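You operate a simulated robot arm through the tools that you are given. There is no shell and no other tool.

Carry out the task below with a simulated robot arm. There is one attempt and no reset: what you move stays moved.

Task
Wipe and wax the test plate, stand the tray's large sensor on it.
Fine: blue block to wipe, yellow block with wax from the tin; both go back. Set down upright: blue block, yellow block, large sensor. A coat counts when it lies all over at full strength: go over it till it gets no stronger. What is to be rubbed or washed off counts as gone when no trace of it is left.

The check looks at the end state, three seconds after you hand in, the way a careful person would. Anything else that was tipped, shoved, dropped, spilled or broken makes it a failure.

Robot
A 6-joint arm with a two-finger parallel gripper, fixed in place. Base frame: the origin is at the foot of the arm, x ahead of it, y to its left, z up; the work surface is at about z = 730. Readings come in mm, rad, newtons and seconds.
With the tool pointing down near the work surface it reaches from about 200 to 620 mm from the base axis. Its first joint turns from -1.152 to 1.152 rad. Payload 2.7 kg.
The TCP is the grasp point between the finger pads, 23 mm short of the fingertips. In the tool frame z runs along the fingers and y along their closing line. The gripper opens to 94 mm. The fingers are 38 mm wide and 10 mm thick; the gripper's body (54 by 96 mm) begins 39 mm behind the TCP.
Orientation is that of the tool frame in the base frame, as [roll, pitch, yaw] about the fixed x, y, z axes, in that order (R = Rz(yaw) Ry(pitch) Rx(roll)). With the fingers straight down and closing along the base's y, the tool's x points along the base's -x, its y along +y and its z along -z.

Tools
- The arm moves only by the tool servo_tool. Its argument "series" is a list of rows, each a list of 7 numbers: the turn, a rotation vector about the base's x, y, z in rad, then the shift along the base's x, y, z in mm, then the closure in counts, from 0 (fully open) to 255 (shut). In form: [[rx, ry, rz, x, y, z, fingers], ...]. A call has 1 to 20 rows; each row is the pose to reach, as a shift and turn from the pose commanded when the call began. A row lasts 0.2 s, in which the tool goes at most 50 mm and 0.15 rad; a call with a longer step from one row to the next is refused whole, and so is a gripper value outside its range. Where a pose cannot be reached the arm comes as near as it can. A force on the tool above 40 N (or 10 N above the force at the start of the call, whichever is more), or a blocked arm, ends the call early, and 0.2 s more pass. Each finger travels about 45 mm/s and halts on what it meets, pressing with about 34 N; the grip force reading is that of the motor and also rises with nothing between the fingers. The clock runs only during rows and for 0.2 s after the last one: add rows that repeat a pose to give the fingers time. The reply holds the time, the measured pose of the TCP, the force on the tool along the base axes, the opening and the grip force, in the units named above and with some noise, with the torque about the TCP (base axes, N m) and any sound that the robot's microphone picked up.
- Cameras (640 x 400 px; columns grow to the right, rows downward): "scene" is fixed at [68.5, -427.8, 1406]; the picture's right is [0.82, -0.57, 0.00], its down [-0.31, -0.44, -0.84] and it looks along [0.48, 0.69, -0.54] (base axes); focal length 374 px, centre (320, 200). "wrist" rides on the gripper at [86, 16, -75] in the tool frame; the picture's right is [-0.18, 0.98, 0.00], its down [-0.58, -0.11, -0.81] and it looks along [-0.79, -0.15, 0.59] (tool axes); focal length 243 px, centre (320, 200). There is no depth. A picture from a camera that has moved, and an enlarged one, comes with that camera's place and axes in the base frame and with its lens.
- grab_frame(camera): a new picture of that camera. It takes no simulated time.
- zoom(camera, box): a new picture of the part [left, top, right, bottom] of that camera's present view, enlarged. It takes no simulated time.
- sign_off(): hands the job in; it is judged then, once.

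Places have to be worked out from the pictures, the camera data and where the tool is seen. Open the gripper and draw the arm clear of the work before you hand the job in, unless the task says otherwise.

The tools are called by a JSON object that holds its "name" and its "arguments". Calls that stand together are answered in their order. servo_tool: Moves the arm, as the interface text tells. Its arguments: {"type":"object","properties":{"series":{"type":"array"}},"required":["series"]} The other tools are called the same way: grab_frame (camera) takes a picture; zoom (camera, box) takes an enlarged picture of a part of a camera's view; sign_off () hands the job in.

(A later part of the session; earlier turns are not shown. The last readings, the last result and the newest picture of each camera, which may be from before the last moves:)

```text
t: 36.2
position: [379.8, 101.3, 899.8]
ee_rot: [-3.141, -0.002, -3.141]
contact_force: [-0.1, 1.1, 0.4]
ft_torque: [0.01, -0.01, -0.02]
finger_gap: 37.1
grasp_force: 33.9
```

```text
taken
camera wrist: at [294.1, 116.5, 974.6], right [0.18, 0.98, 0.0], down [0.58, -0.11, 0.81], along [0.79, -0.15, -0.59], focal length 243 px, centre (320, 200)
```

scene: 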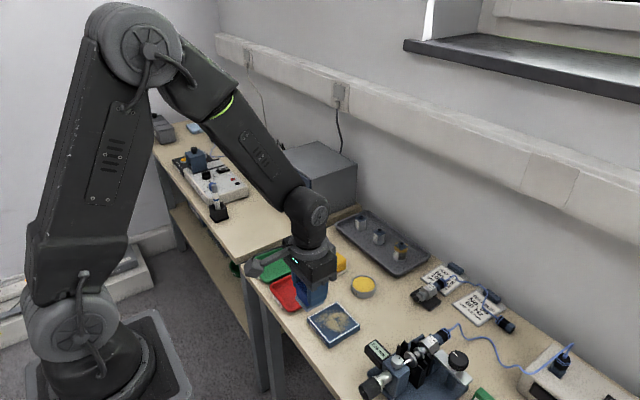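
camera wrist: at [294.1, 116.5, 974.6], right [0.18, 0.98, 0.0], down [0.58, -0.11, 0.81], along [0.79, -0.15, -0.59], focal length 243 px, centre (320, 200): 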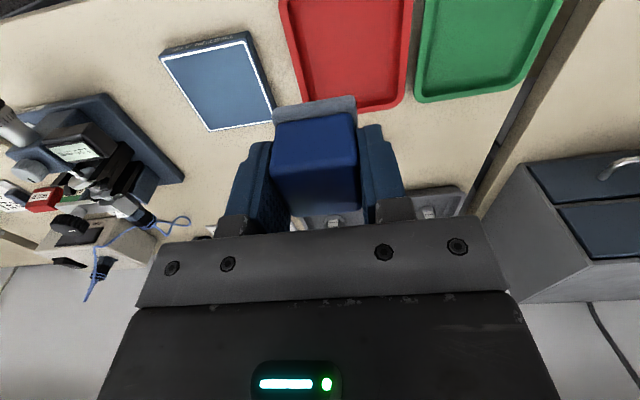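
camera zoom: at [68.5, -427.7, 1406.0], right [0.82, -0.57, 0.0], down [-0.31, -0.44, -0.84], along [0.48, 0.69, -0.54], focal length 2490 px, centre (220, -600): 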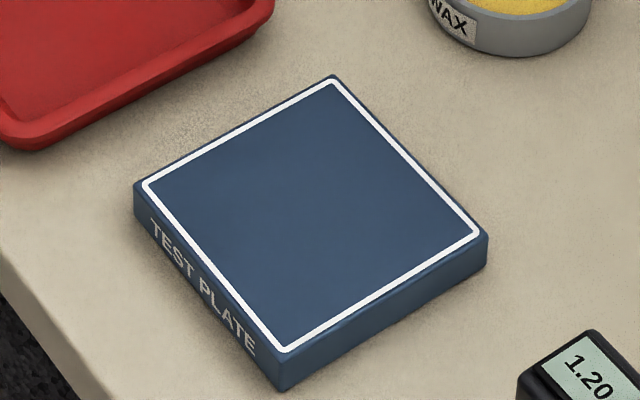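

The plate is now evenly clean with no trace left, and it hasn't moved. I carry the blue block back to its original spot (515.9, 225.2), turned +0.07.

{"name": "servo_tool", "arguments": {"series": [[0, 0, 0.015, 34, 31, 0, 220], [0, 0, 0.03, 68, 62, -10, 220], [0, 0, 0.05, 102, 94, -20, 220], [0, 0, 0.07, 136.2, 125.1, -40, 220], [0, 0, 0.07, 136.2, 125.1, -80, 220], [0, 0, 0.07, 136.2, 125.1, -115, 220], [0, 0, 0.07, 136.2, 125.1, -127, 220], [0, 0, 0.07, 136.2, 125.1, -130, 220], [0, 0, 0.07, 136.2, 125.1, -130, 220]]}}

{"name": "grab_frame", "arguments": {"camera": "wrist"}}

{"name": "zoom", "arguments": {"camera": "scene", "box": [270, 190, 370, 270]}}

```text
refused: row 4 steps farther than a row can; nothing moved
```

```text
taken
camera wrist: at [294.1, 116.5, 974.6], right [0.18, 0.98, 0.0], down [0.58, -0.11, 0.81], along [0.79, -0.15, -0.59], focal length 243 px, centre (320, 200)
```

wrist: 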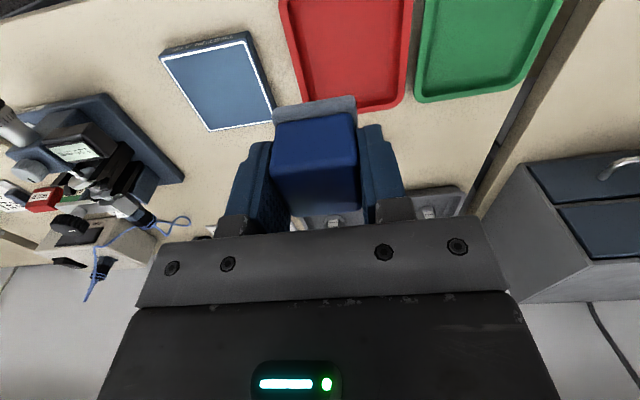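

```text
5.00 times, centred on (320, 230) of scene
camera zoom: at [68.5, -427.7, 1406.0], right [0.82, -0.57, 0.0], down [-0.31, -0.44, -0.84], along [0.48, 0.69, -0.54], focal length 1867 px, centre (320, 50)
```

zoom: 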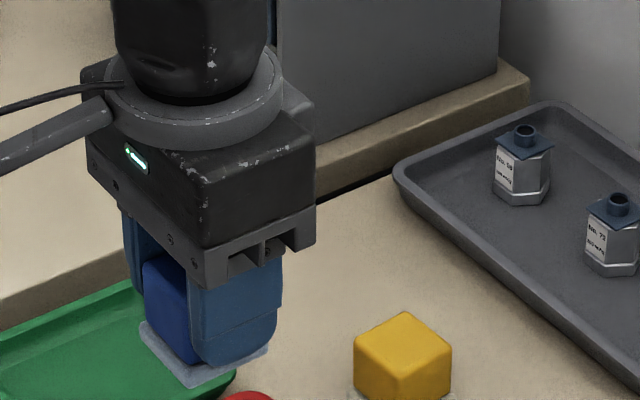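

One step was 0.5 mm too long; I resend with shorter steps.

{"name": "servo_tool", "arguments": {"series": [[0, 0, 0.015, 28, 26, 0, 220], [0, 0, 0.03, 56, 52, -10, 220], [0, 0, 0.045, 84, 78, -20, 220], [0, 0, 0.06, 112, 103, -30, 220], [0, 0, 0.07, 136.2, 125.1, -45, 220], [0, 0, 0.07, 136.2, 125.1, -80, 220], [0, 0, 0.07, 136.2, 125.1, -115, 220], [0, 0, 0.07, 136.2, 125.1, -127, 220], [0, 0, 0.07, 136.2, 125.1, -130, 220], [0, 0, 0.07, 136.2, 125.1, -130, 220]]}}

{"name": "grab_frame", "arguments": {"camera": "wrist"}}

{"name": "zoom", "arguments": {"camera": "scene", "box": [270, 190, 370, 270]}}

```text
t: 38.4
position: [517.3, 224.6, 770.2]
ee_rot: [-3.141, 0.0, -3.072]
contact_force: [-0.6, 0.3, -0.4]
ft_torque: [0.03, -0.04, 0.0]
finger_gap: 37.3
grasp_force: 33.7
```

```text
taken
camera wrist: at [429.5, 234.0, 844.3], right [0.11, 0.99, 0.0], down [0.59, -0.07, 0.81], along [0.8, -0.09, -0.59], focal length 243 px, centre (320, 200)
```

wrist: 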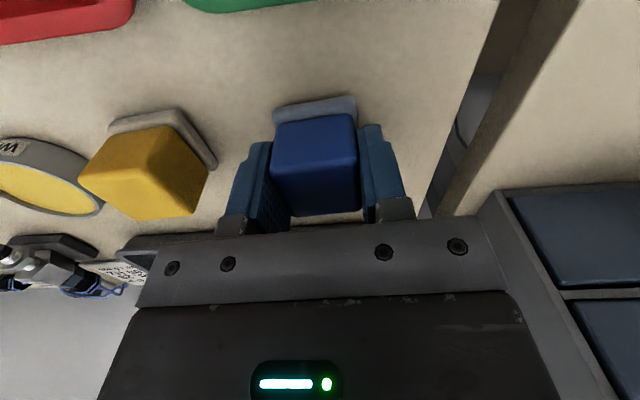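

```text
5.00 times, centred on (320, 230) of scene
camera zoom: at [68.5, -427.8, 1406.0], right [0.82, -0.57, 0.0], down [-0.31, -0.44, -0.84], along [0.48, 0.69, -0.54], focal length 1867 px, centre (320, 50)
```

zoom: 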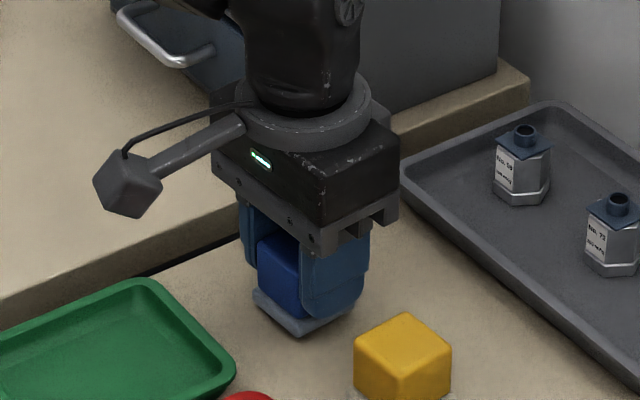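

The block hovers a few mm above its spot without contact. I lower slowly until it touches.

{"name": "servo_tool", "arguments": {"series": [[0, 0, 0, 0, 0, -1, 220], [0, 0, 0, 0, 0, -1.7, 220], [0, 0, 0, 0, 0, -2.3, 220], [0, 0, 0, 0, 0, -2.3, 220]]}}

```text
t: 39.4
position: [515.7, 224.6, 766.9]
ee_rot: [3.141, -0.001, -3.071]
contact_force: [-0.4, 0.1, 1.3]
ft_torque: [-0.01, -0.02, 0.01]
finger_gap: 37.0
grasp_force: 34.4
```

{"name": "servo_tool", "arguments": {"series": [[0, 0, 0, 0, 0, -0.4, 220], [0, 0, 0, 0, 0, -0.8, 220], [0, 0, 0, 0, 0, -0.8, 220]]}}

```text
t: 40.2
position: [516.3, 225.7, 766.9]
ee_rot: [3.141, -0.001, -3.072]
contact_force: [0.4, 0.6, -0.2]
ft_torque: [0.02, -0.01, 0.01]
finger_gap: 37.2
grasp_force: 33.7
```

Still no contact at z=767.3; continuing in 0.5 mm steps.

{"name": "servo_tool", "arguments": {"series": [[0, 0, 0, 0, 0, -0.5, 220], [0, 0, 0, 0, 0, -1.0, 220], [0, 0, 0, 0, 0, -1.0, 220]]}}

{"name": "zoom", "arguments": {"camera": "scene", "box": [295, 220, 345, 260]}}

{"name": "zoom", "arguments": {"camera": "wrist", "box": [220, 70, 420, 240]}}

```text
t: 41.0
position: [516.6, 224.6, 765.8]
ee_rot: [3.141, -0.001, -3.072]
contact_force: [-0.9, -0.5, 1.8]
ft_torque: [-0.08, 0.07, 0.01]
finger_gap: 37.1
grasp_force: 33.6
```

```text
10.00 times, centred on (320, 240) of scene
camera zoom: at [68.5, -427.8, 1406.0], right [0.82, -0.57, 0.0], down [-0.31, -0.44, -0.84], along [0.48, 0.69, -0.54], focal length 3734 px, centre (320, -200)
```

zoom: 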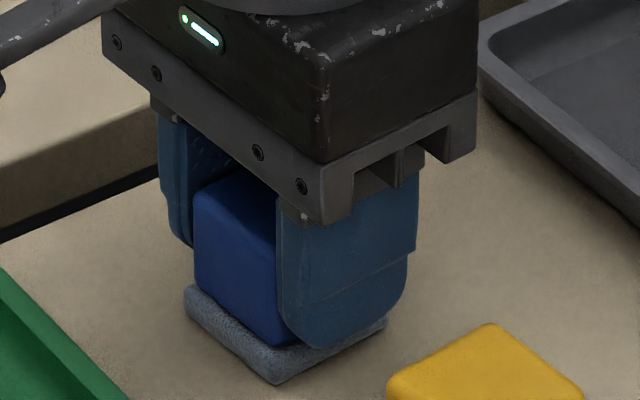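

```text
2.35 times, centred on (320, 155) of wrist
camera zoom: at [429.5, 234.7, 840.6], right [0.11, 0.99, 0.0], down [0.59, -0.07, 0.81], along [0.8, -0.09, -0.59], focal length 571 px, centre (320, 306)
```

zoom: 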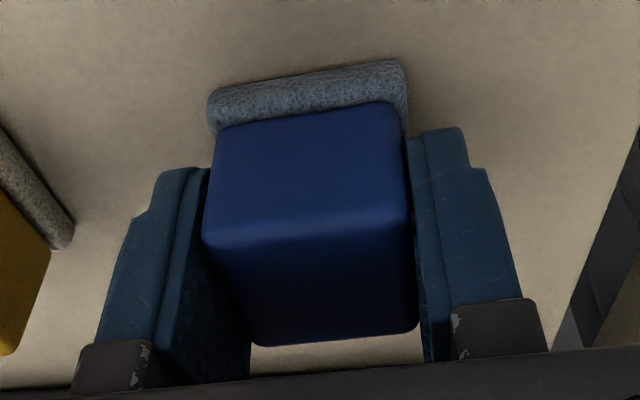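

Contact begins (1.8 N) at z=766.3. I settle 0.3 mm more and open the fingers gradually.

{"name": "servo_tool", "arguments": {"series": [[0, 0, 0, 0, 0, -0.3, 220], [0, 0, 0, 0, 0, -0.3, 150], [0, 0, 0, 0, 0, -0.3, 140], [0, 0, 0, 0, 0, -0.3, 120], [0, 0, 0, 0, 0, -0.3, 90], [0, 0, 0, 0, 0, -0.3, 60], [0, 0, 0, 0, 0, -0.3, 60], [0, 0, 0, 0, 0, -0.3, 60]]}}

{"name": "zoom", "arguments": {"camera": "scene", "box": [295, 220, 345, 260]}}

{"name": "zoom", "arguments": {"camera": "wrist", "box": [220, 70, 420, 240]}}

```text
t: 42.8
position: [515.8, 226.7, 766.8]
ee_rot: [-3.14, 0.0, -3.072]
contact_force: [-0.2, -0.3, 0.3]
ft_torque: [-0.03, -0.03, -0.03]
finger_gap: 72.0
grasp_force: 0.1
```

```text
10.00 times, centred on (320, 240) of scene
camera zoom: at [68.5, -427.8, 1406.0], right [0.82, -0.57, 0.0], down [-0.31, -0.44, -0.84], along [0.48, 0.69, -0.54], focal length 3734 px, centre (320, -200)
```

zoom: 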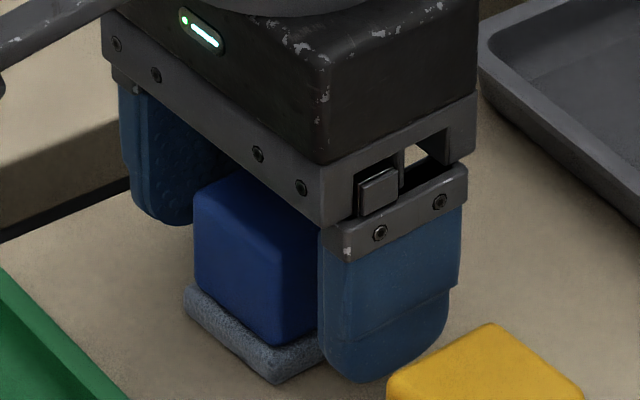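

```text
2.35 times, centred on (320, 155) of wrist
camera zoom: at [429.4, 234.6, 840.3], right [0.11, 0.99, 0.0], down [0.59, -0.07, 0.81], along [0.8, -0.09, -0.59], focal length 571 px, centre (320, 306)
```

zoom: 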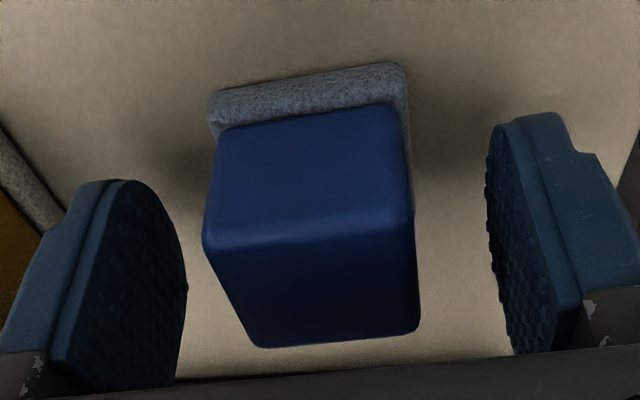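

Blue block stands upright in its place. I lift straight up and go over to the yellow block.

{"name": "servo_tool", "arguments": {"series": [[0, 0, 0, 0, 0, 15, 60], [0, 0, 0, 0, 0, 40, 60], [0, 0, 0, 0, 0, 70, 60], [0, 0, 0, 0, -30, 70, 60], [0, 0, 0, 0, -60, 70, 60], [0, 0, 0, 0, -91, 70, 60], [0, 0, 0, 0, -91, 58.4, 60], [0, 0, 0, 0, -91, 58.4, 60]]}}

{"name": "zoom", "arguments": {"camera": "wrist", "box": [240, 30, 400, 160]}}

{"name": "grab_frame", "arguments": {"camera": "wrist"}}

{"name": "zoom", "arguments": {"camera": "scene", "box": [290, 210, 410, 300]}}

```text
t: 44.6
position: [516.7, 134.8, 823.8]
ee_rot: [-3.139, -0.001, -3.073]
contact_force: [-0.2, -0.3, 0.9]
ft_torque: [-0.01, 0.01, 0.01]
finger_gap: 72.1
grasp_force: 0.1
```

```text
3.08 times, centred on (320, 95) of wrist
camera zoom: at [429.2, 143.4, 898.7], right [0.11, 0.99, 0.0], down [0.59, -0.07, 0.81], along [0.8, -0.09, -0.59], focal length 746 px, centre (320, 523)
```

zoom: 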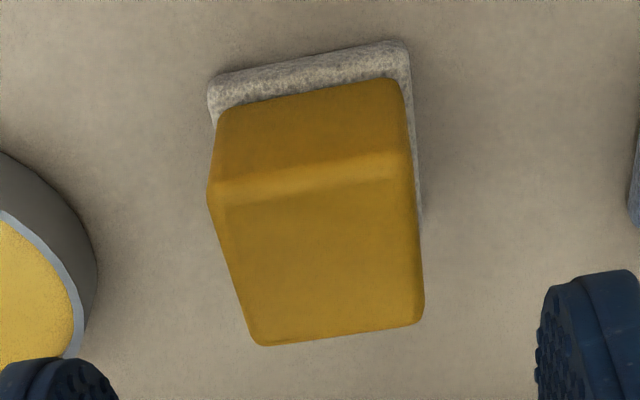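

```text
taken
camera wrist: at [429.2, 143.4, 898.7], right [0.11, 0.99, 0.0], down [0.59, -0.07, 0.81], along [0.8, -0.09, -0.59], focal length 243 px, centre (320, 200)
```

wrist: 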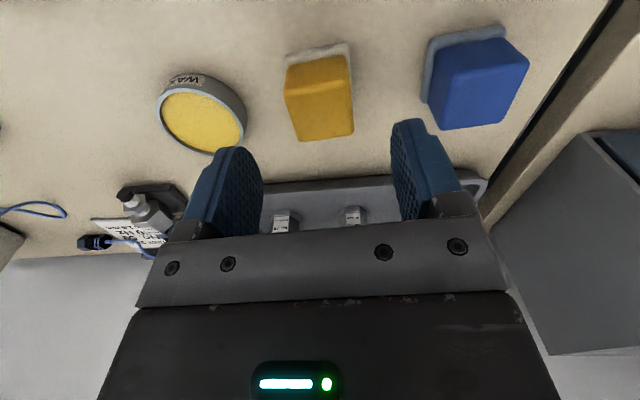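

```text
4.44 times, centred on (350, 255) of scene
camera zoom: at [68.5, -427.8, 1406.0], right [0.82, -0.57, 0.0], down [-0.31, -0.44, -0.84], along [0.48, 0.69, -0.54], focal length 1660 px, centre (187, -44)
```

zoom: 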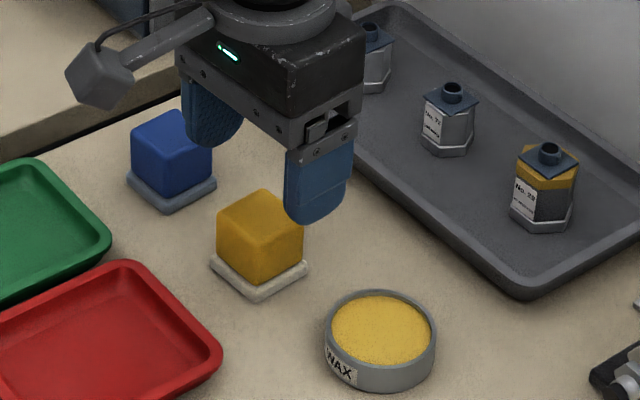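

The yellow block sits about 1 mm to the +y side of the TCP; aligned otherwise. I correct, descend to z=768.4 and grip.

{"name": "servo_tool", "arguments": {"series": [[0, 0, 0, -0.5, 1, -20, 60], [0, 0, 0, -0.5, 1, -40, 60], [0, 0, 0, -0.5, 1, -56, 60], [0, 0, 0, -0.5, 1, -56, 60], [0, 0, 0, -0.5, 1, -56, 120], [0, 0, 0, -0.5, 1, -56, 160], [0, 0, 0, -0.5, 1, -56, 230], [0, 0, 0, -0.5, 1, -56, 230], [0, 0, 0, -0.5, 1, -56, 230], [0, 0, 0, -0.5, 1, -56, 230]]}}

{"name": "zoom", "arguments": {"camera": "scene", "box": [290, 210, 410, 300]}}

```text
t: 46.8
position: [515.8, 135.7, 768.0]
ee_rot: [3.141, 0.0, -3.07]
contact_force: [-1.0, -0.2, -0.3]
ft_torque: [-0.01, 0.01, 0.02]
finger_gap: 37.0
grasp_force: 34.2
```

```text
4.44 times, centred on (350, 255) of scene
camera zoom: at [68.5, -427.8, 1406.0], right [0.82, -0.57, 0.0], down [-0.31, -0.44, -0.84], along [0.48, 0.69, -0.54], focal length 1660 px, centre (187, -44)
```

zoom: 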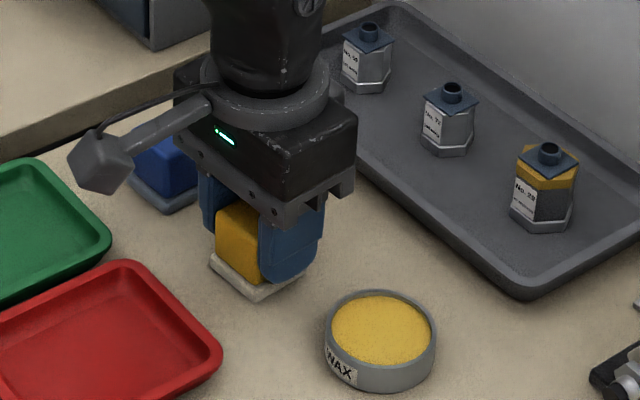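

Gripped at 37 mm. I lift and look at the tin again for a better fix.

{"name": "servo_tool", "arguments": {"series": [[0, 0, 0, 0, 0, 10, 230], [0, 0, 0, 0, 0, 30, 230], [0, 0, 0, -20, 0, 60, 230], [0, 0, 0, -40, 0, 90, 230], [0, 0, 0, -40, 0, 90, 230]]}}

{"name": "grab_frame", "arguments": {"camera": "wrist"}}

{"name": "zoom", "arguments": {"camera": "wrist", "box": [140, 60, 280, 160]}}

{"name": "zoom", "arguments": {"camera": "scene", "box": [290, 210, 410, 300]}}

```text
t: 48.0
position: [476.0, 135.9, 859.4]
ee_rot: [3.141, 0.0, -3.073]
contact_force: [0.1, 0.3, -0.2]
ft_torque: [0.03, 0.01, 0.02]
finger_gap: 37.1
grasp_force: 34.3
```

```text
taken
camera wrist: at [389.0, 144.3, 933.5], right [0.11, 0.99, 0.0], down [0.59, -0.07, 0.81], along [0.8, -0.09, -0.59], focal length 243 px, centre (320, 200)
```

wrist: 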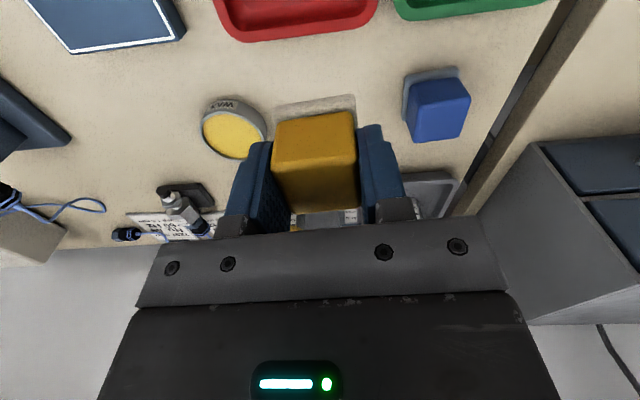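

```text
4.00 times, centred on (210, 110) of wrist
camera zoom: at [389.0, 144.3, 933.5], right [0.11, 0.99, 0.0], down [0.59, -0.07, 0.81], along [0.8, -0.09, -0.59], focal length 970 px, centre (760, 560)
```

zoom: 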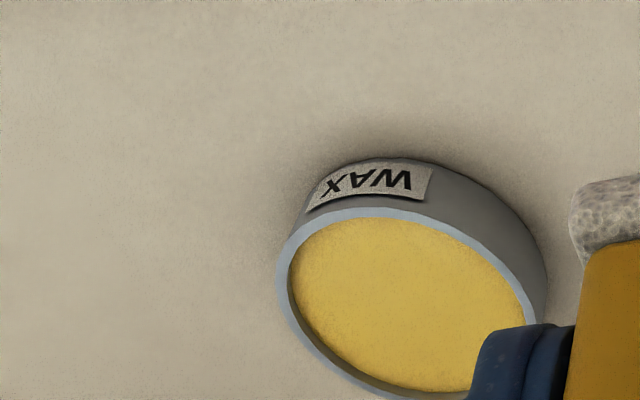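

```text
4.44 times, centred on (350, 255) of scene
camera zoom: at [68.5, -427.8, 1406.0], right [0.82, -0.57, 0.0], down [-0.31, -0.44, -0.84], along [0.48, 0.69, -0.54], focal length 1660 px, centre (187, -44)
```

zoom: 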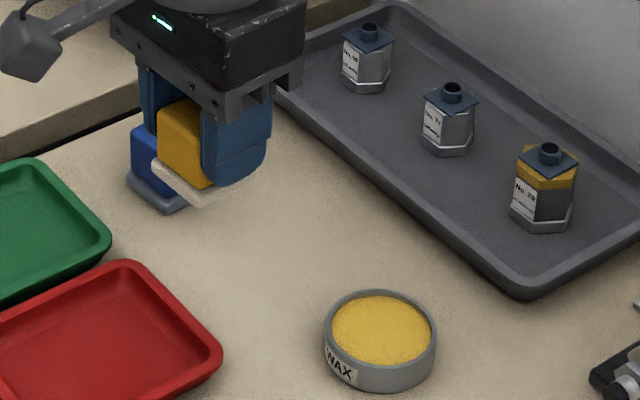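

Tin centre fitted at about (531,45), outer radius 30, rim at z≈749, wax slightly below the rim. I bring the yellow block over it and descend to just above.

{"name": "servo_tool", "arguments": {"series": [[0, 0, 0, 14, -23, 0, 230], [0, 0, 0, 28, -46, 0, 230], [0, 0, 0, 42, -69, -5, 230], [0, 0, 0, 55.6, -90.2, -15, 230], [0, 0, 0, 55.6, -90.2, -45, 230], [0, 0, 0, 55.6, -90.2, -62, 230], [0, 0, 0, 55.6, -90.2, -67, 230], [0, 0, 0, 55.6, -90.2, -67, 230]]}}

{"name": "grab_frame", "arguments": {"camera": "wrist"}}

{"name": "zoom", "arguments": {"camera": "wrist", "box": [220, 60, 420, 200]}}

{"name": "zoom", "arguments": {"camera": "scene", "box": [330, 235, 410, 300]}}

```text
t: 49.8
position: [530.7, 45.9, 790.7]
ee_rot: [3.141, 0.0, -3.071]
contact_force: [-0.1, 0.6, -0.7]
ft_torque: [0.0, 0.0, -0.03]
finger_gap: 37.1
grasp_force: 34.3
```

```text
taken
camera wrist: at [444.1, 54.1, 865.2], right [0.11, 0.99, 0.0], down [0.59, -0.07, 0.81], along [0.8, -0.09, -0.59], focal length 243 px, centre (320, 200)
```

wrist: 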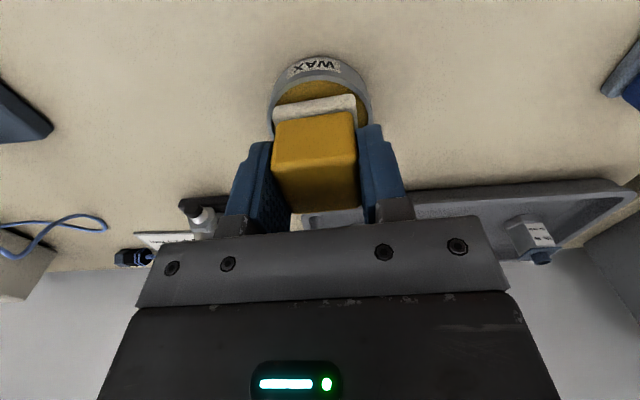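

```text
2.86 times, centred on (320, 130) of wrist
camera zoom: at [444.1, 54.1, 865.2], right [0.11, 0.99, 0.0], down [0.59, -0.07, 0.81], along [0.8, -0.09, -0.59], focal length 693 px, centre (320, 400)
```

zoom: 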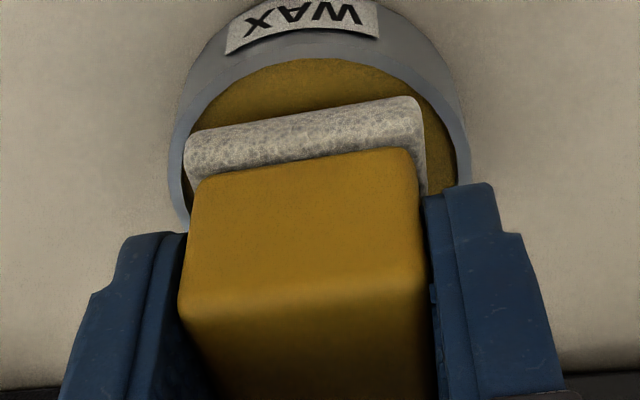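

```text
6.15 times, centred on (370, 268) of scene
camera zoom: at [68.5, -427.8, 1406.0], right [0.82, -0.57, 0.0], down [-0.31, -0.44, -0.84], along [0.48, 0.69, -0.54], focal length 2298 px, centre (12, -215)
```

zoom: 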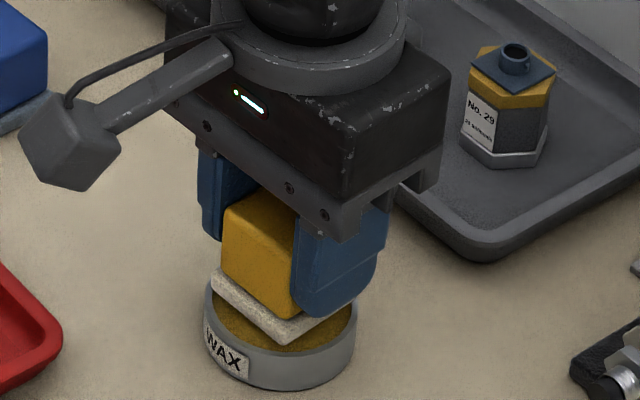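

The pad is centred over the tin to within a millimetre. I lower in small steps and watch the force.

{"name": "servo_tool", "arguments": {"series": [[0, 0, 0, 0, 0, -2, 230], [0, 0, 0, 0, 0, -3, 230], [0, 0, 0, 0, 0, -3.8, 230], [0, 0, 0, 0, 0, -3.8, 230]]}}

{"name": "zoom", "arguments": {"camera": "wrist", "box": [220, 60, 420, 200]}}

```text
t: 50.8
position: [531.4, 45.3, 787.8]
ee_rot: [3.14, 0.0, -3.072]
contact_force: [1.3, 0.6, 0.1]
ft_torque: [0.02, 0.04, 0.02]
finger_gap: 37.1
grasp_force: 33.6
```

```text
2.86 times, centred on (320, 130) of wrist
camera zoom: at [444.5, 54.6, 861.9], right [0.11, 0.99, 0.0], down [0.59, -0.07, 0.81], along [0.8, -0.09, -0.59], focal length 693 px, centre (320, 400)
```

zoom: 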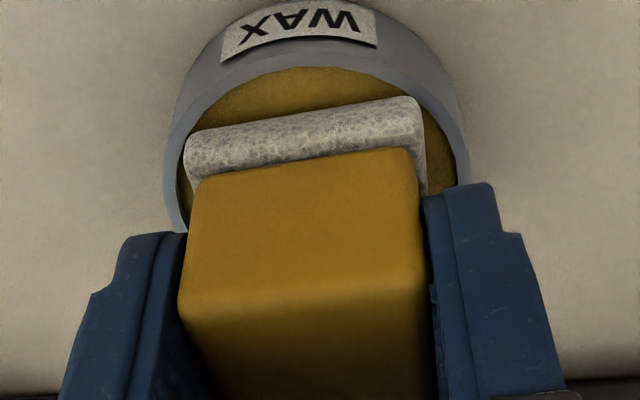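

No contact yet at z=787.6, so the pad is at rim level. I keep lowering by fractions of a millimetre.

{"name": "servo_tool", "arguments": {"series": [[0, 0, 0, 0, 0, -0.5, 230], [0, 0, 0, 0, 0, -1, 230], [0, 0, 0, 0, 0, -1, 230]]}}

```text
t: 51.6
position: [531.9, 44.2, 786.3]
ee_rot: [3.141, -0.001, -3.072]
contact_force: [-0.5, 0.5, 0.5]
ft_torque: [0.02, 0.0, 0.0]
finger_gap: 37.1
grasp_force: 34.0
```

{"name": "servo_tool", "arguments": {"series": [[0, 0, 0, 0, 0, -0.5, 230], [0, 0, 0, 0, 0, -1, 230], [0, 0, 0, 0, 0, -1, 230]]}}

{"name": "zoom", "arguments": {"camera": "wrist", "box": [220, 60, 420, 200]}}

{"name": "zoom", "arguments": {"camera": "scene", "box": [330, 235, 410, 300]}}

```text
t: 52.4
position: [530.7, 45.4, 784.7]
ee_rot: [3.141, -0.001, -3.072]
contact_force: [-0.5, -0.2, 1.4]
ft_torque: [0.02, 0.01, 0.03]
finger_gap: 37.1
grasp_force: 33.8
```

```text
2.86 times, centred on (320, 130) of wrist
camera zoom: at [444.7, 54.6, 860.0], right [0.11, 0.99, 0.0], down [0.59, -0.07, 0.81], along [0.8, -0.09, -0.59], focal length 693 px, centre (320, 400)
```

zoom: 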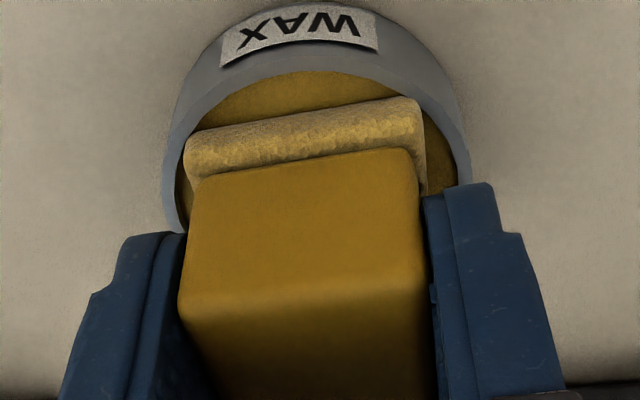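

```text
6.15 times, centred on (370, 268) of scene
camera zoom: at [68.5, -427.8, 1406.0], right [0.82, -0.57, 0.0], down [-0.31, -0.44, -0.84], along [0.48, 0.69, -0.54], focal length 2298 px, centre (12, -215)
```

zoom: 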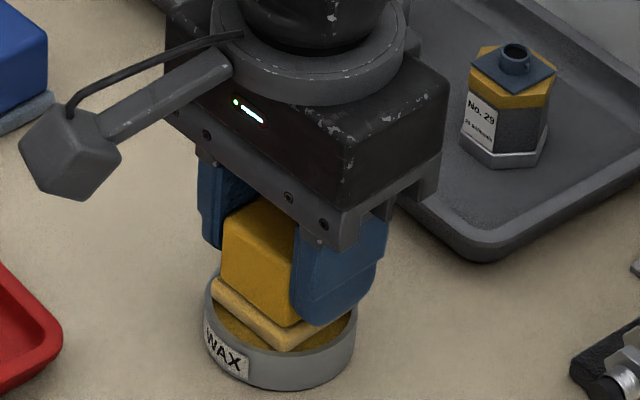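

The pad has turned yellow — it has taken up wax with light contact (1.4 N). I press a touch more for a moment to load it, then lift straight out.

{"name": "servo_tool", "arguments": {"series": [[0, 0, 0, 0, 0, -0.4, 230], [0, 0, 0, 0, 0, -0.4, 230], [0, 0, 0, 0, 0, 0, 230], [0, 0, 0, 0, 0, 8, 230], [0, 0, 0, 0, 0, 25, 230], [0, 0, 0, 0, 0, 45, 230], [0, 0, 0, 0, 0, 45, 230]]}}

{"name": "zoom", "arguments": {"camera": "scene", "box": [330, 235, 410, 300]}}

{"name": "grab_frame", "arguments": {"camera": "wrist"}}

```text
t: 54.0
position: [530.1, 46.7, 830.9]
ee_rot: [-3.14, 0.0, -3.073]
contact_force: [1.1, 0.1, -0.5]
ft_torque: [-0.02, -0.02, 0.02]
finger_gap: 36.9
grasp_force: 34.5
```

```text
6.15 times, centred on (370, 268) of scene
camera zoom: at [68.5, -427.8, 1406.0], right [0.82, -0.57, 0.0], down [-0.31, -0.44, -0.84], along [0.48, 0.69, -0.54], focal length 2298 px, centre (12, -215)
```

zoom: 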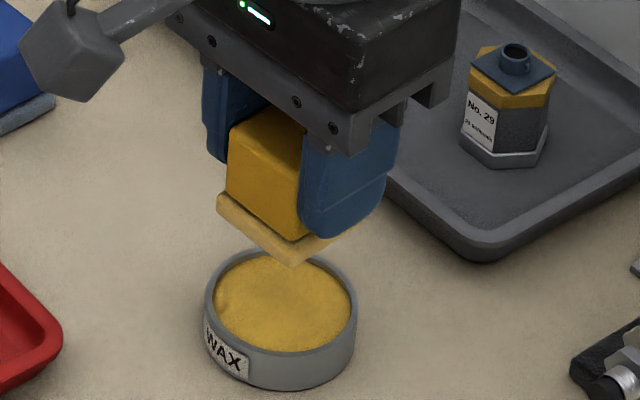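

```text
taken
camera wrist: at [444.5, 54.5, 905.3], right [0.11, 0.99, 0.0], down [0.59, -0.07, 0.81], along [0.8, -0.09, -0.59], focal length 243 px, centre (320, 200)
```

wrist: 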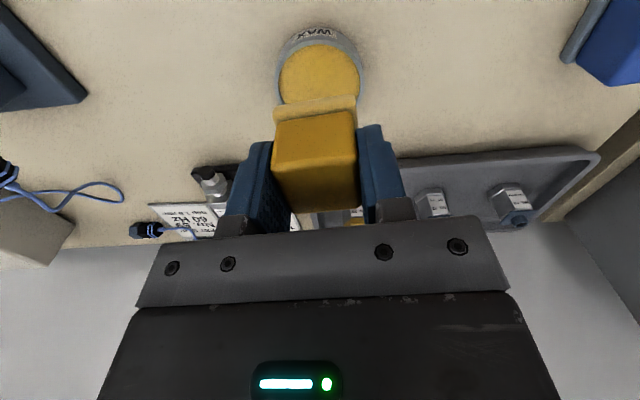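

Tin stayed put and the pad is loaded. I carry the block over to the plate centre (yaw back to 0) and approach.

{"name": "servo_tool", "arguments": {"series": [[0, 0, -0.02, -35, -13, 10, 230], [0, 0, -0.04, -70, -26, 10, 230], [0, 0, -0.06, -105, -39, 5, 230], [0, 0, -0.07, -124.3, -47.9, -5, 230], [0, 0, -0.07, -124.3, -47.9, -30, 230], [0, 0, -0.07, -124.3, -47.9, -42, 230], [0, 0, -0.07, -124.3, -47.9, -44, 230], [0, 0, -0.07, -124.3, -47.9, -45, 230], [0, 0, -0.07, -124.3, -47.9, -45, 230]]}}

```text
t: 56.0
position: [407.5, -2.5, 785.3]
ee_rot: [-3.141, 0.0, -3.139]
contact_force: [0.0, 0.7, 0.0]
ft_torque: [-0.02, -0.01, 0.0]
finger_gap: 37.3
grasp_force: 34.7
```

{"name": "servo_tool", "arguments": {"series": [[0, 0, 0, 0, 0, -0.5, 230], [0, 0, 0, 0, 0, -0.9, 230], [0, 0, 0, 0, 0, -0.9, 230]]}}

```text
t: 56.8
position: [406.9, -2.6, 784.5]
ee_rot: [-3.141, 0.0, -3.141]
contact_force: [-1.6, 0.7, 4.6]
ft_torque: [-0.05, 0.05, -0.01]
finger_gap: 36.8
grasp_force: 33.9
```

Contact of 4.6 N at z=784.7. I rub the first half of the plate in lanes with slightly more pressure and look at the coat.

{"name": "servo_tool", "arguments": {"series": [[0, 0, 0, -11, 0, -0.3, 230], [0, 0, 0, -22, 0, -0.4, 230], [0, 0, 0, -22, 11, -0.4, 230], [0, 0, 0, -22, 22, -0.4, 230], [0, 0, 0, -22, 11, -0.4, 230], [0, 0, 0, -22, 0, -0.5, 230], [0, 0, 0, -22, -11, -0.5, 230], [0, 0, 0, -22, -22, -0.5, 230], [0, 0, 0, -11, -22, -0.5, 230], [0, 0, 0, -11, -11, -0.6, 230], [0, 0, 0, -11, 0, -0.6, 230], [0, 0, 0, -11, 11, -0.6, 230], [0, 0, 0, -11, 22, -0.6, 230], [0, 0, 0, 0, 22, -0.7, 230], [0, 0, 0, 0, 11, -0.7, 230], [0, 0, 0, 0, 0, -0.7, 230], [0, 0, 0, 0, -11, -0.7, 230], [0, 0, 0, 0, -22, -0.8, 230], [0, 0, 0, 11, -22, -0.8, 230], [0, 0, 0, 11, -11, -0.8, 230]]}}

{"name": "zoom", "arguments": {"camera": "scene", "box": [300, 290, 370, 350]}}

{"name": "grab_frame", "arguments": {"camera": "wrist"}}

```text
t: 61.0
position: [418.3, -14.4, 783.4]
ee_rot: [-3.141, -0.001, -3.141]
contact_force: [0.5, -4.5, 14.2]
ft_torque: [-0.23, 0.03, 0.02]
finger_gap: 37.0
grasp_force: 34.4
```

```text
6.67 times, centred on (335, 320) of scene
camera zoom: at [68.3, -427.9, 1406.0], right [0.82, -0.57, 0.0], down [-0.31, -0.44, -0.84], along [0.48, 0.69, -0.54], focal length 2490 px, centre (220, -600)
```

zoom: 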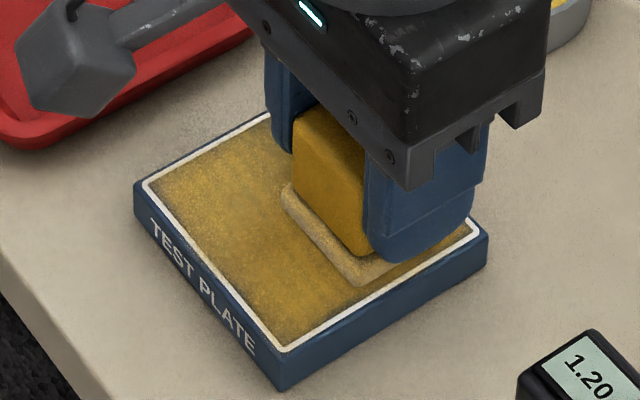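

```text
taken
camera wrist: at [332.7, 0.9, 857.8], right [0.18, 0.98, 0.0], down [0.58, -0.11, 0.81], along [0.79, -0.15, -0.59], focal length 243 px, centre (320, 200)
```

wrist: 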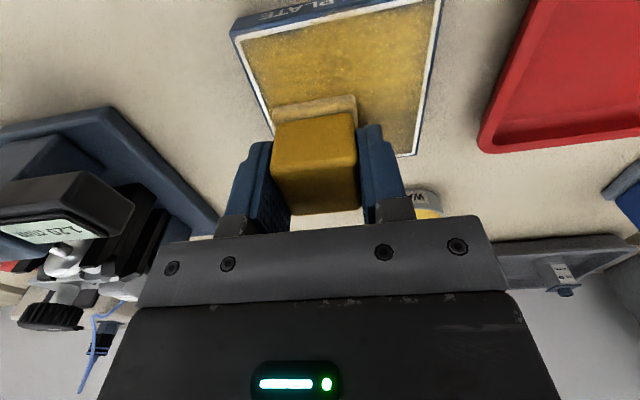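

Wax goes down nicely inside the white border. I continue over the other half and along the edges.

{"name": "servo_tool", "arguments": {"series": [[0, 0, 0, 0, 11, 0, 230], [0, 0, 0, 0, 22, 0, 230], [0, 0, 0, 0, 33, 0, 230], [0, 0, 0, 11, 33, -0.1, 230], [0, 0, 0, 11, 22, -0.1, 230], [0, 0, 0, 11, 11, -0.1, 230], [0, 0, 0, 11, 0, -0.1, 230], [0, 0, 0, 11, -11, -0.2, 230], [0, 0, 0, 0, -11, -0.2, 230], [0, 0, 0, -11, -11, -0.2, 230], [0, 0, 0, -22, -11, -0.2, 230], [0, 0, 0, -33, -11, -0.3, 230], [0, 0, 0, -33, 0, -0.3, 230], [0, 0, 0, -22, 0, -0.3, 230], [0, 0, 0, -11, 0, -0.3, 230], [0, 0, 0, 0, 0, -0.3, 230], [0, 0, 0, 11, 0, -0.4, 230], [0, 0, 0, 11, 11, -0.4, 230], [0, 0, 0, 0, 11, -0.4, 230], [0, 0, 0, -11, 11, -0.4, 230]]}}

{"name": "zoom", "arguments": {"camera": "scene", "box": [300, 290, 370, 350]}}

```text
t: 65.2
position: [407.9, -2.2, 783.6]
ee_rot: [3.141, 0.002, -3.141]
contact_force: [0.8, -0.3, 2.1]
ft_torque: [-0.03, 0.01, 0.0]
finger_gap: 37.1
grasp_force: 33.8
```

```text
6.67 times, centred on (335, 320) of scene
camera zoom: at [68.5, -427.8, 1406.0], right [0.82, -0.57, 0.0], down [-0.31, -0.44, -0.84], along [0.48, 0.69, -0.54], focal length 2490 px, centre (220, -600)
```

zoom: 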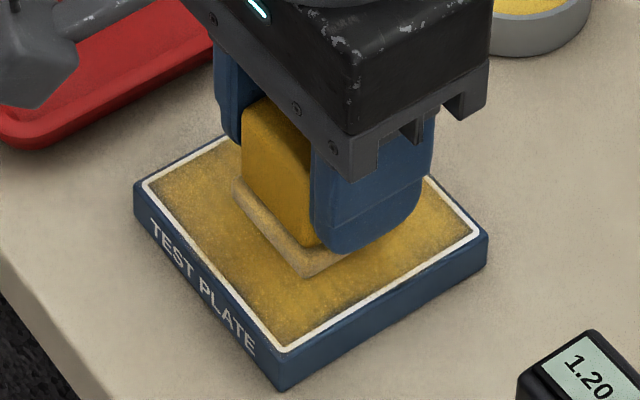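

The coat spreads over the whole area. I lift to the viewing pose to judge its evenness.

{"name": "servo_tool", "arguments": {"series": [[0, 0, 0, 0, 0, 15, 230], [0, 0, 0, -5, 30, 45, 230], [0, 0, 0, -12, 60, 75, 230], [0, 0, 0, -20, 85, 100, 230], [0, 0, 0, -27, 103, 117, 230], [0, 0, 0, -27, 103, 117, 230]]}}

{"name": "zoom", "arguments": {"camera": "wrist", "box": [140, 20, 300, 140]}}

{"name": "zoom", "arguments": {"camera": "scene", "box": [300, 290, 370, 350]}}

{"name": "grab_frame", "arguments": {"camera": "wrist"}}

```text
t: 66.6
position: [379.9, 99.6, 900.3]
ee_rot: [-3.14, 0.001, 3.142]
contact_force: [0.8, -0.4, 0.0]
ft_torque: [0.04, -0.03, -0.01]
finger_gap: 37.2
grasp_force: 33.7
```

```text
3.33 times, centred on (220, 80) of wrist
camera zoom: at [294.1, 115.2, 975.3], right [0.18, 0.98, 0.0], down [0.58, -0.11, 0.81], along [0.79, -0.15, -0.59], focal length 809 px, centre (653, 600)
```

zoom: 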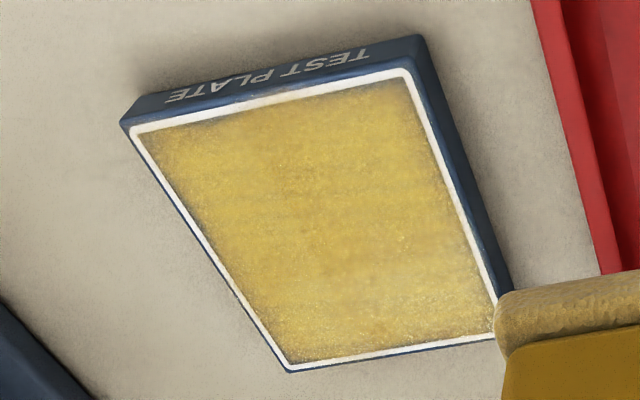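

```text
6.67 times, centred on (335, 320) of scene
camera zoom: at [68.5, -427.7, 1406.0], right [0.82, -0.57, 0.0], down [-0.31, -0.44, -0.84], along [0.48, 0.69, -0.54], focal length 2490 px, centre (220, -600)
```

zoom: 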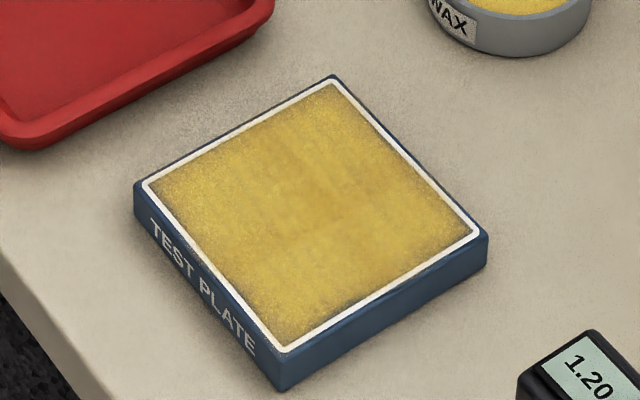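

```text
taken
camera wrist: at [294.1, 115.2, 975.3], right [0.18, 0.98, 0.0], down [0.58, -0.11, 0.81], along [0.79, -0.15, -0.59], focal length 243 px, centre (320, 200)
```

wrist: 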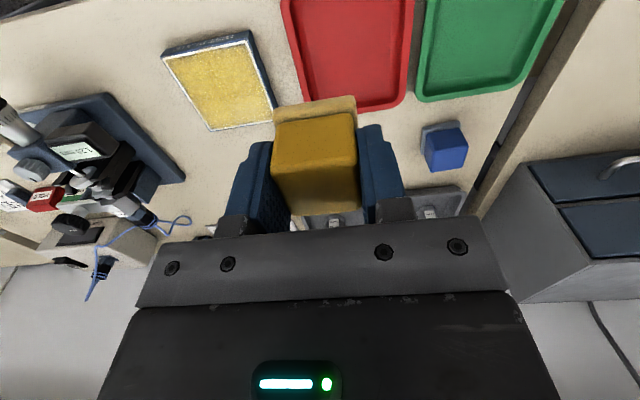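

The coat is thinner at the edges and not yet at full strength. I go back to the tin to reload the pad.

{"name": "servo_tool", "arguments": {"series": [[0, 0, 0, 35, -12, -10, 230], [0, 0, 0, 70, -24, -20, 230], [0, 0, 0, 110, -38, -35, 230], [0, 0, 0, 151.3, -55.1, -50, 230], [0, 0, 0, 151.3, -55.1, -90, 230], [0, 0, 0, 151.3, -55.1, -108, 230], [0, 0, 0, 151.3, -55.1, -113, 230], [0, 0, 0, 151.3, -55.1, -115, 230], [0, 0, 0, 151.3, -55.1, -115.7, 230], [0, 0, 0, 151.3, -55.1, -115.7, 230]]}}

{"name": "zoom", "arguments": {"camera": "wrist", "box": [220, 60, 420, 200]}}

```text
t: 68.8
position: [530.9, 44.8, 783.8]
ee_rot: [-3.142, 0.002, -3.139]
contact_force: [0.4, 0.4, -0.2]
ft_torque: [-0.01, -0.01, 0.01]
finger_gap: 37.0
grasp_force: 33.8
```

```text
2.86 times, centred on (320, 130) of wrist
camera zoom: at [445.5, 60.5, 858.8], right [0.18, 0.98, 0.0], down [0.58, -0.11, 0.81], along [0.79, -0.15, -0.59], focal length 693 px, centre (320, 400)
```

zoom: 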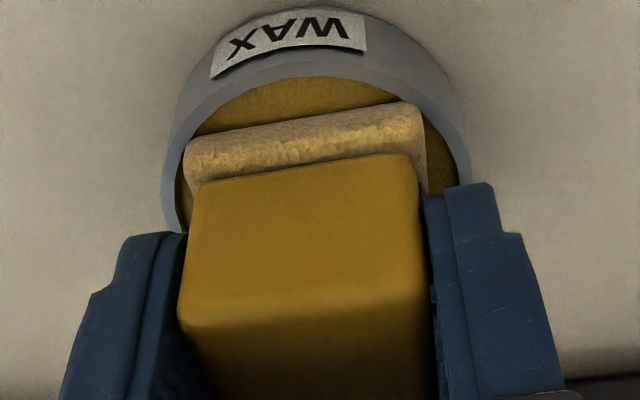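

{"name": "servo_tool", "arguments": {"series": [[0, 0, 0, 0, 0, -0.5, 230], [0, 0, 0, 0, 0, -1, 230], [0, 0, 0, 0, 0, -1, 230]]}}

{"name": "zoom", "arguments": {"camera": "wrist", "box": [220, 60, 420, 200]}}

```text
t: 69.6
position: [532.1, 45.1, 784.9]
ee_rot: [3.141, 0.002, 3.141]
contact_force: [-2.4, 0.2, 8.5]
ft_torque: [0.03, 0.17, 0.03]
finger_gap: 37.0
grasp_force: 34.4
```

```text
2.86 times, centred on (320, 130) of wrist
camera zoom: at [445.8, 60.6, 858.5], right [0.18, 0.98, 0.0], down [0.58, -0.11, 0.81], along [0.79, -0.15, -0.59], focal length 693 px, centre (320, 400)
```

zoom: 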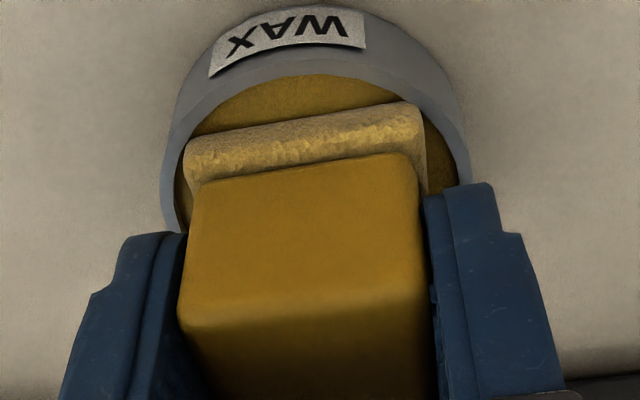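

Contact at 8.5 N. I hold it briefly and check whether the pad takes more.

{"name": "servo_tool", "arguments": {"series": [[0, 0, 0, 0, 0, 0, 230], [0, 0, 0, 0, 0, 0, 230], [0, 0, 0, 0, 0, 0, 230]]}}

{"name": "zoom", "arguments": {"camera": "wrist", "box": [220, 60, 420, 200]}}

```text
t: 70.4
position: [532.4, 45.1, 784.0]
ee_rot: [3.141, 0.004, -3.141]
contact_force: [-0.7, -0.2, 12.3]
ft_torque: [0.01, 0.08, -0.04]
finger_gap: 37.1
grasp_force: 34.2
```

```text
2.86 times, centred on (320, 130) of wrist
camera zoom: at [445.9, 60.5, 858.4], right [0.18, 0.98, 0.0], down [0.58, -0.11, 0.81], along [0.79, -0.15, -0.59], focal length 693 px, centre (320, 400)
```

zoom: 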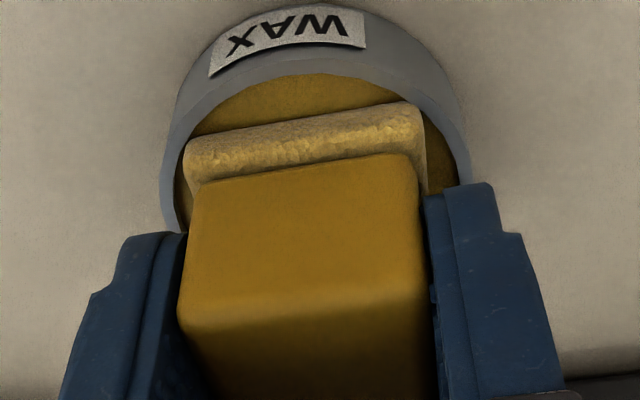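

{"name": "servo_tool", "arguments": {"series": [[0, 0, 0, 0, 0, 0, 230], [0, 0, 0, 0, 0, 8, 230], [0, 0, 0, 0, 0, 25, 230], [0, 0, 0, 0, 0, 46.8, 230], [0, 0, 0, 0, 0, 46.8, 230]]}}

{"name": "zoom", "arguments": {"camera": "scene", "box": [330, 235, 410, 300]}}

{"name": "zoom", "arguments": {"camera": "wrist", "box": [220, 20, 420, 200]}}

```text
t: 71.6
position: [530.7, 45.5, 830.5]
ee_rot: [-3.14, 0.001, 3.14]
contact_force: [-0.6, 0.0, 0.0]
ft_torque: [-0.03, 0.04, 0.01]
finger_gap: 37.0
grasp_force: 34.2
```

```text
6.15 times, centred on (370, 268) of scene
camera zoom: at [68.5, -427.8, 1406.0], right [0.82, -0.57, 0.0], down [-0.31, -0.44, -0.84], along [0.48, 0.69, -0.54], focal length 2298 px, centre (12, -215)
```

zoom: 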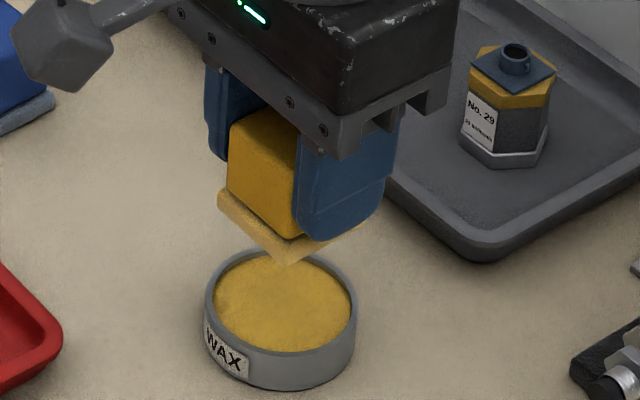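

```text
2.22 times, centred on (320, 110) of wrist
camera zoom: at [445.1, 60.2, 905.0], right [0.18, 0.98, 0.0], down [0.58, -0.11, 0.81], along [0.79, -0.15, -0.59], focal length 539 px, centre (320, 400)
```

zoom: 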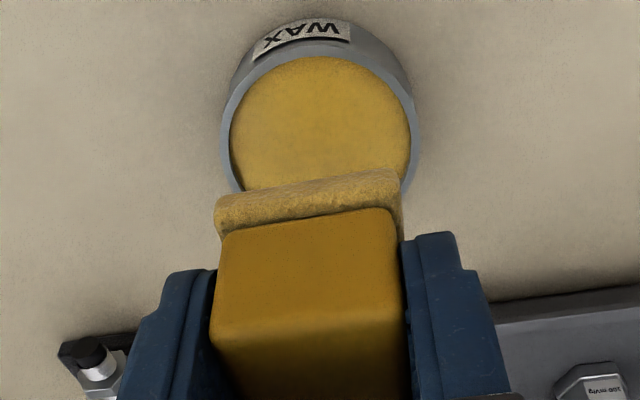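

Pad is loaded again and the tin stands unmoved. Back to the plate for a second coat, this time reaching further over the edges.

{"name": "servo_tool", "arguments": {"series": [[0, 0, 0, -35, -13, 10, 230], [0, 0, 0, -70, -26, 10, 230], [0, 0, 0, -105, -39, 5, 230], [0, 0, 0, -124.3, -47.9, -5, 230], [0, 0, 0, -124.3, -47.9, -30, 230], [0, 0, 0, -124.3, -47.9, -43, 230], [0, 0, 0, -124.3, -47.9, -46, 230], [0, 0, 0, -124.3, -47.9, -47.2, 230], [0, 0, 0, -124.3, -47.9, -47.2, 230]]}}

```text
t: 73.6
position: [407.2, -2.4, 783.4]
ee_rot: [3.14, 0.0, 3.14]
contact_force: [-0.9, -0.3, 3.1]
ft_torque: [-0.06, 0.0, 0.01]
finger_gap: 36.8
grasp_force: 33.5
```

{"name": "servo_tool", "arguments": {"series": [[0, 0, 0, -13, 0, -0.3, 230], [0, 0, 0, -25, 0, -0.4, 230], [0, 0, 0, -25, 13, -0.4, 230], [0, 0, 0, -25, 25, -0.4, 230], [0, 0, 0, -12, 25, -0.4, 230], [0, 0, 0, 0, 25, -0.4, 230], [0, 0, 0, 12, 25, -0.5, 230], [0, 0, 0, 25, 25, -0.5, 230], [0, 0, 0, 25, 12, -0.5, 230], [0, 0, 0, 25, 0, -0.5, 230], [0, 0, 0, 25, -12, -0.5, 230], [0, 0, 0, 25, -25, -0.6, 230], [0, 0, 0, 12, -25, -0.6, 230], [0, 0, 0, 0, -25, -0.6, 230], [0, 0, 0, -12, -25, -0.6, 230], [0, 0, 0, -25, -25, -0.6, 230], [0, 0, 0, -25, -12, -0.7, 230], [0, 0, 0, -25, 0, -0.7, 230], [0, 0, 0, -25, 13, -0.7, 230], [0, 0, 0, -25, 25, -0.7, 230]]}}

{"name": "zoom", "arguments": {"camera": "scene", "box": [300, 290, 370, 350]}}

```text
t: 77.8
position: [380.6, 22.3, 782.0]
ee_rot: [-3.141, -0.001, -3.141]
contact_force: [-1.0, -9.3, 23.2]
ft_torque: [-0.22, -0.09, -0.04]
finger_gap: 37.0
grasp_force: 34.0
```

```text
6.67 times, centred on (335, 320) of scene
camera zoom: at [68.2, -428.0, 1406.0], right [0.82, -0.57, 0.0], down [-0.31, -0.44, -0.84], along [0.48, 0.69, -0.54], focal length 2490 px, centre (220, -600)
```

zoom: 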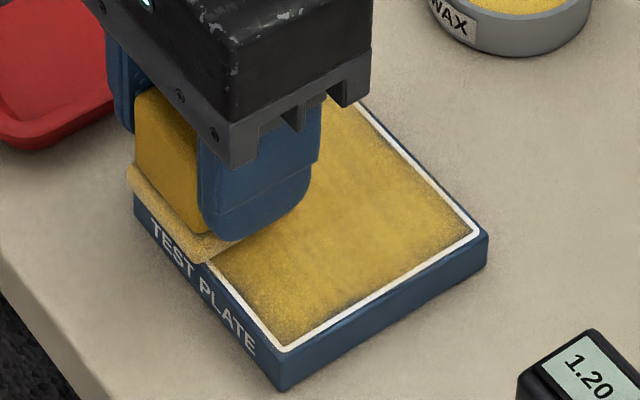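

{"name": "servo_tool", "arguments": {"series": [[0, 0, 0, 13, 0, 0.2, 230], [0, 0, 0, 13, -13, 0.2, 230], [0, 0, 0, 13, -25, 0.2, 230], [0, 0, 0, 13, -38, 0.2, 230], [0, 0, 0, 13, -50, 0.2, 230], [0, 0, 0, 25, -50, 0.2, 230], [0, 0, 0, 25, -38, 0.2, 230], [0, 0, 0, 25, -25, 0.1, 230], [0, 0, 0, 25, -13, 0.1, 230], [0, 0, 0, 25, 0, 0.1, 230], [0, 0, 0, 38, 0, 0.1, 230], [0, 0, 0, 38, -13, 0.1, 230], [0, 0, 0, 38, -25, 0, 230], [0, 0, 0, 38, -38, 0, 230], [0, 0, 0, 38, -50, 0, 230], [0, 0, 0, 50, -50, 0, 230], [0, 0, 0, 50, -38, 0, 230], [0, 0, 0, 50, -25, 0, 230], [0, 0, 0, 50, -13, 0, 230], [0, 0, 0, 50, 0, 0, 230]]}}

{"name": "zoom", "arguments": {"camera": "scene", "box": [300, 290, 370, 350]}}

```text
t: 82.0
position: [431.4, 22.7, 783.2]
ee_rot: [-3.139, 0.0, 3.141]
contact_force: [-0.5, 0.3, 0.8]
ft_torque: [-0.06, -0.03, 0.03]
finger_gap: 37.1
grasp_force: 34.0
```

```text
6.67 times, centred on (335, 320) of scene
camera zoom: at [68.5, -427.8, 1406.0], right [0.82, -0.57, 0.0], down [-0.31, -0.44, -0.84], along [0.48, 0.69, -0.54], focal length 2490 px, centre (220, -600)
```

zoom: 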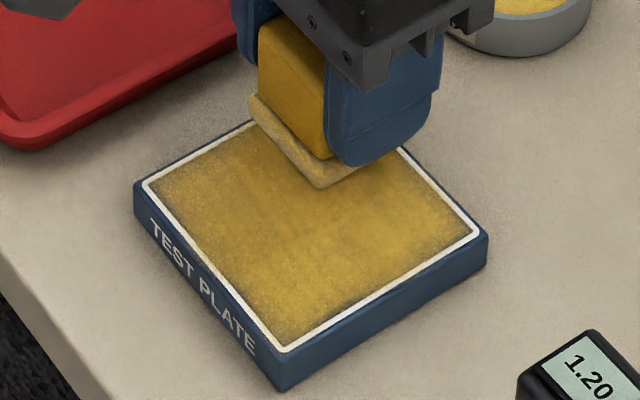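

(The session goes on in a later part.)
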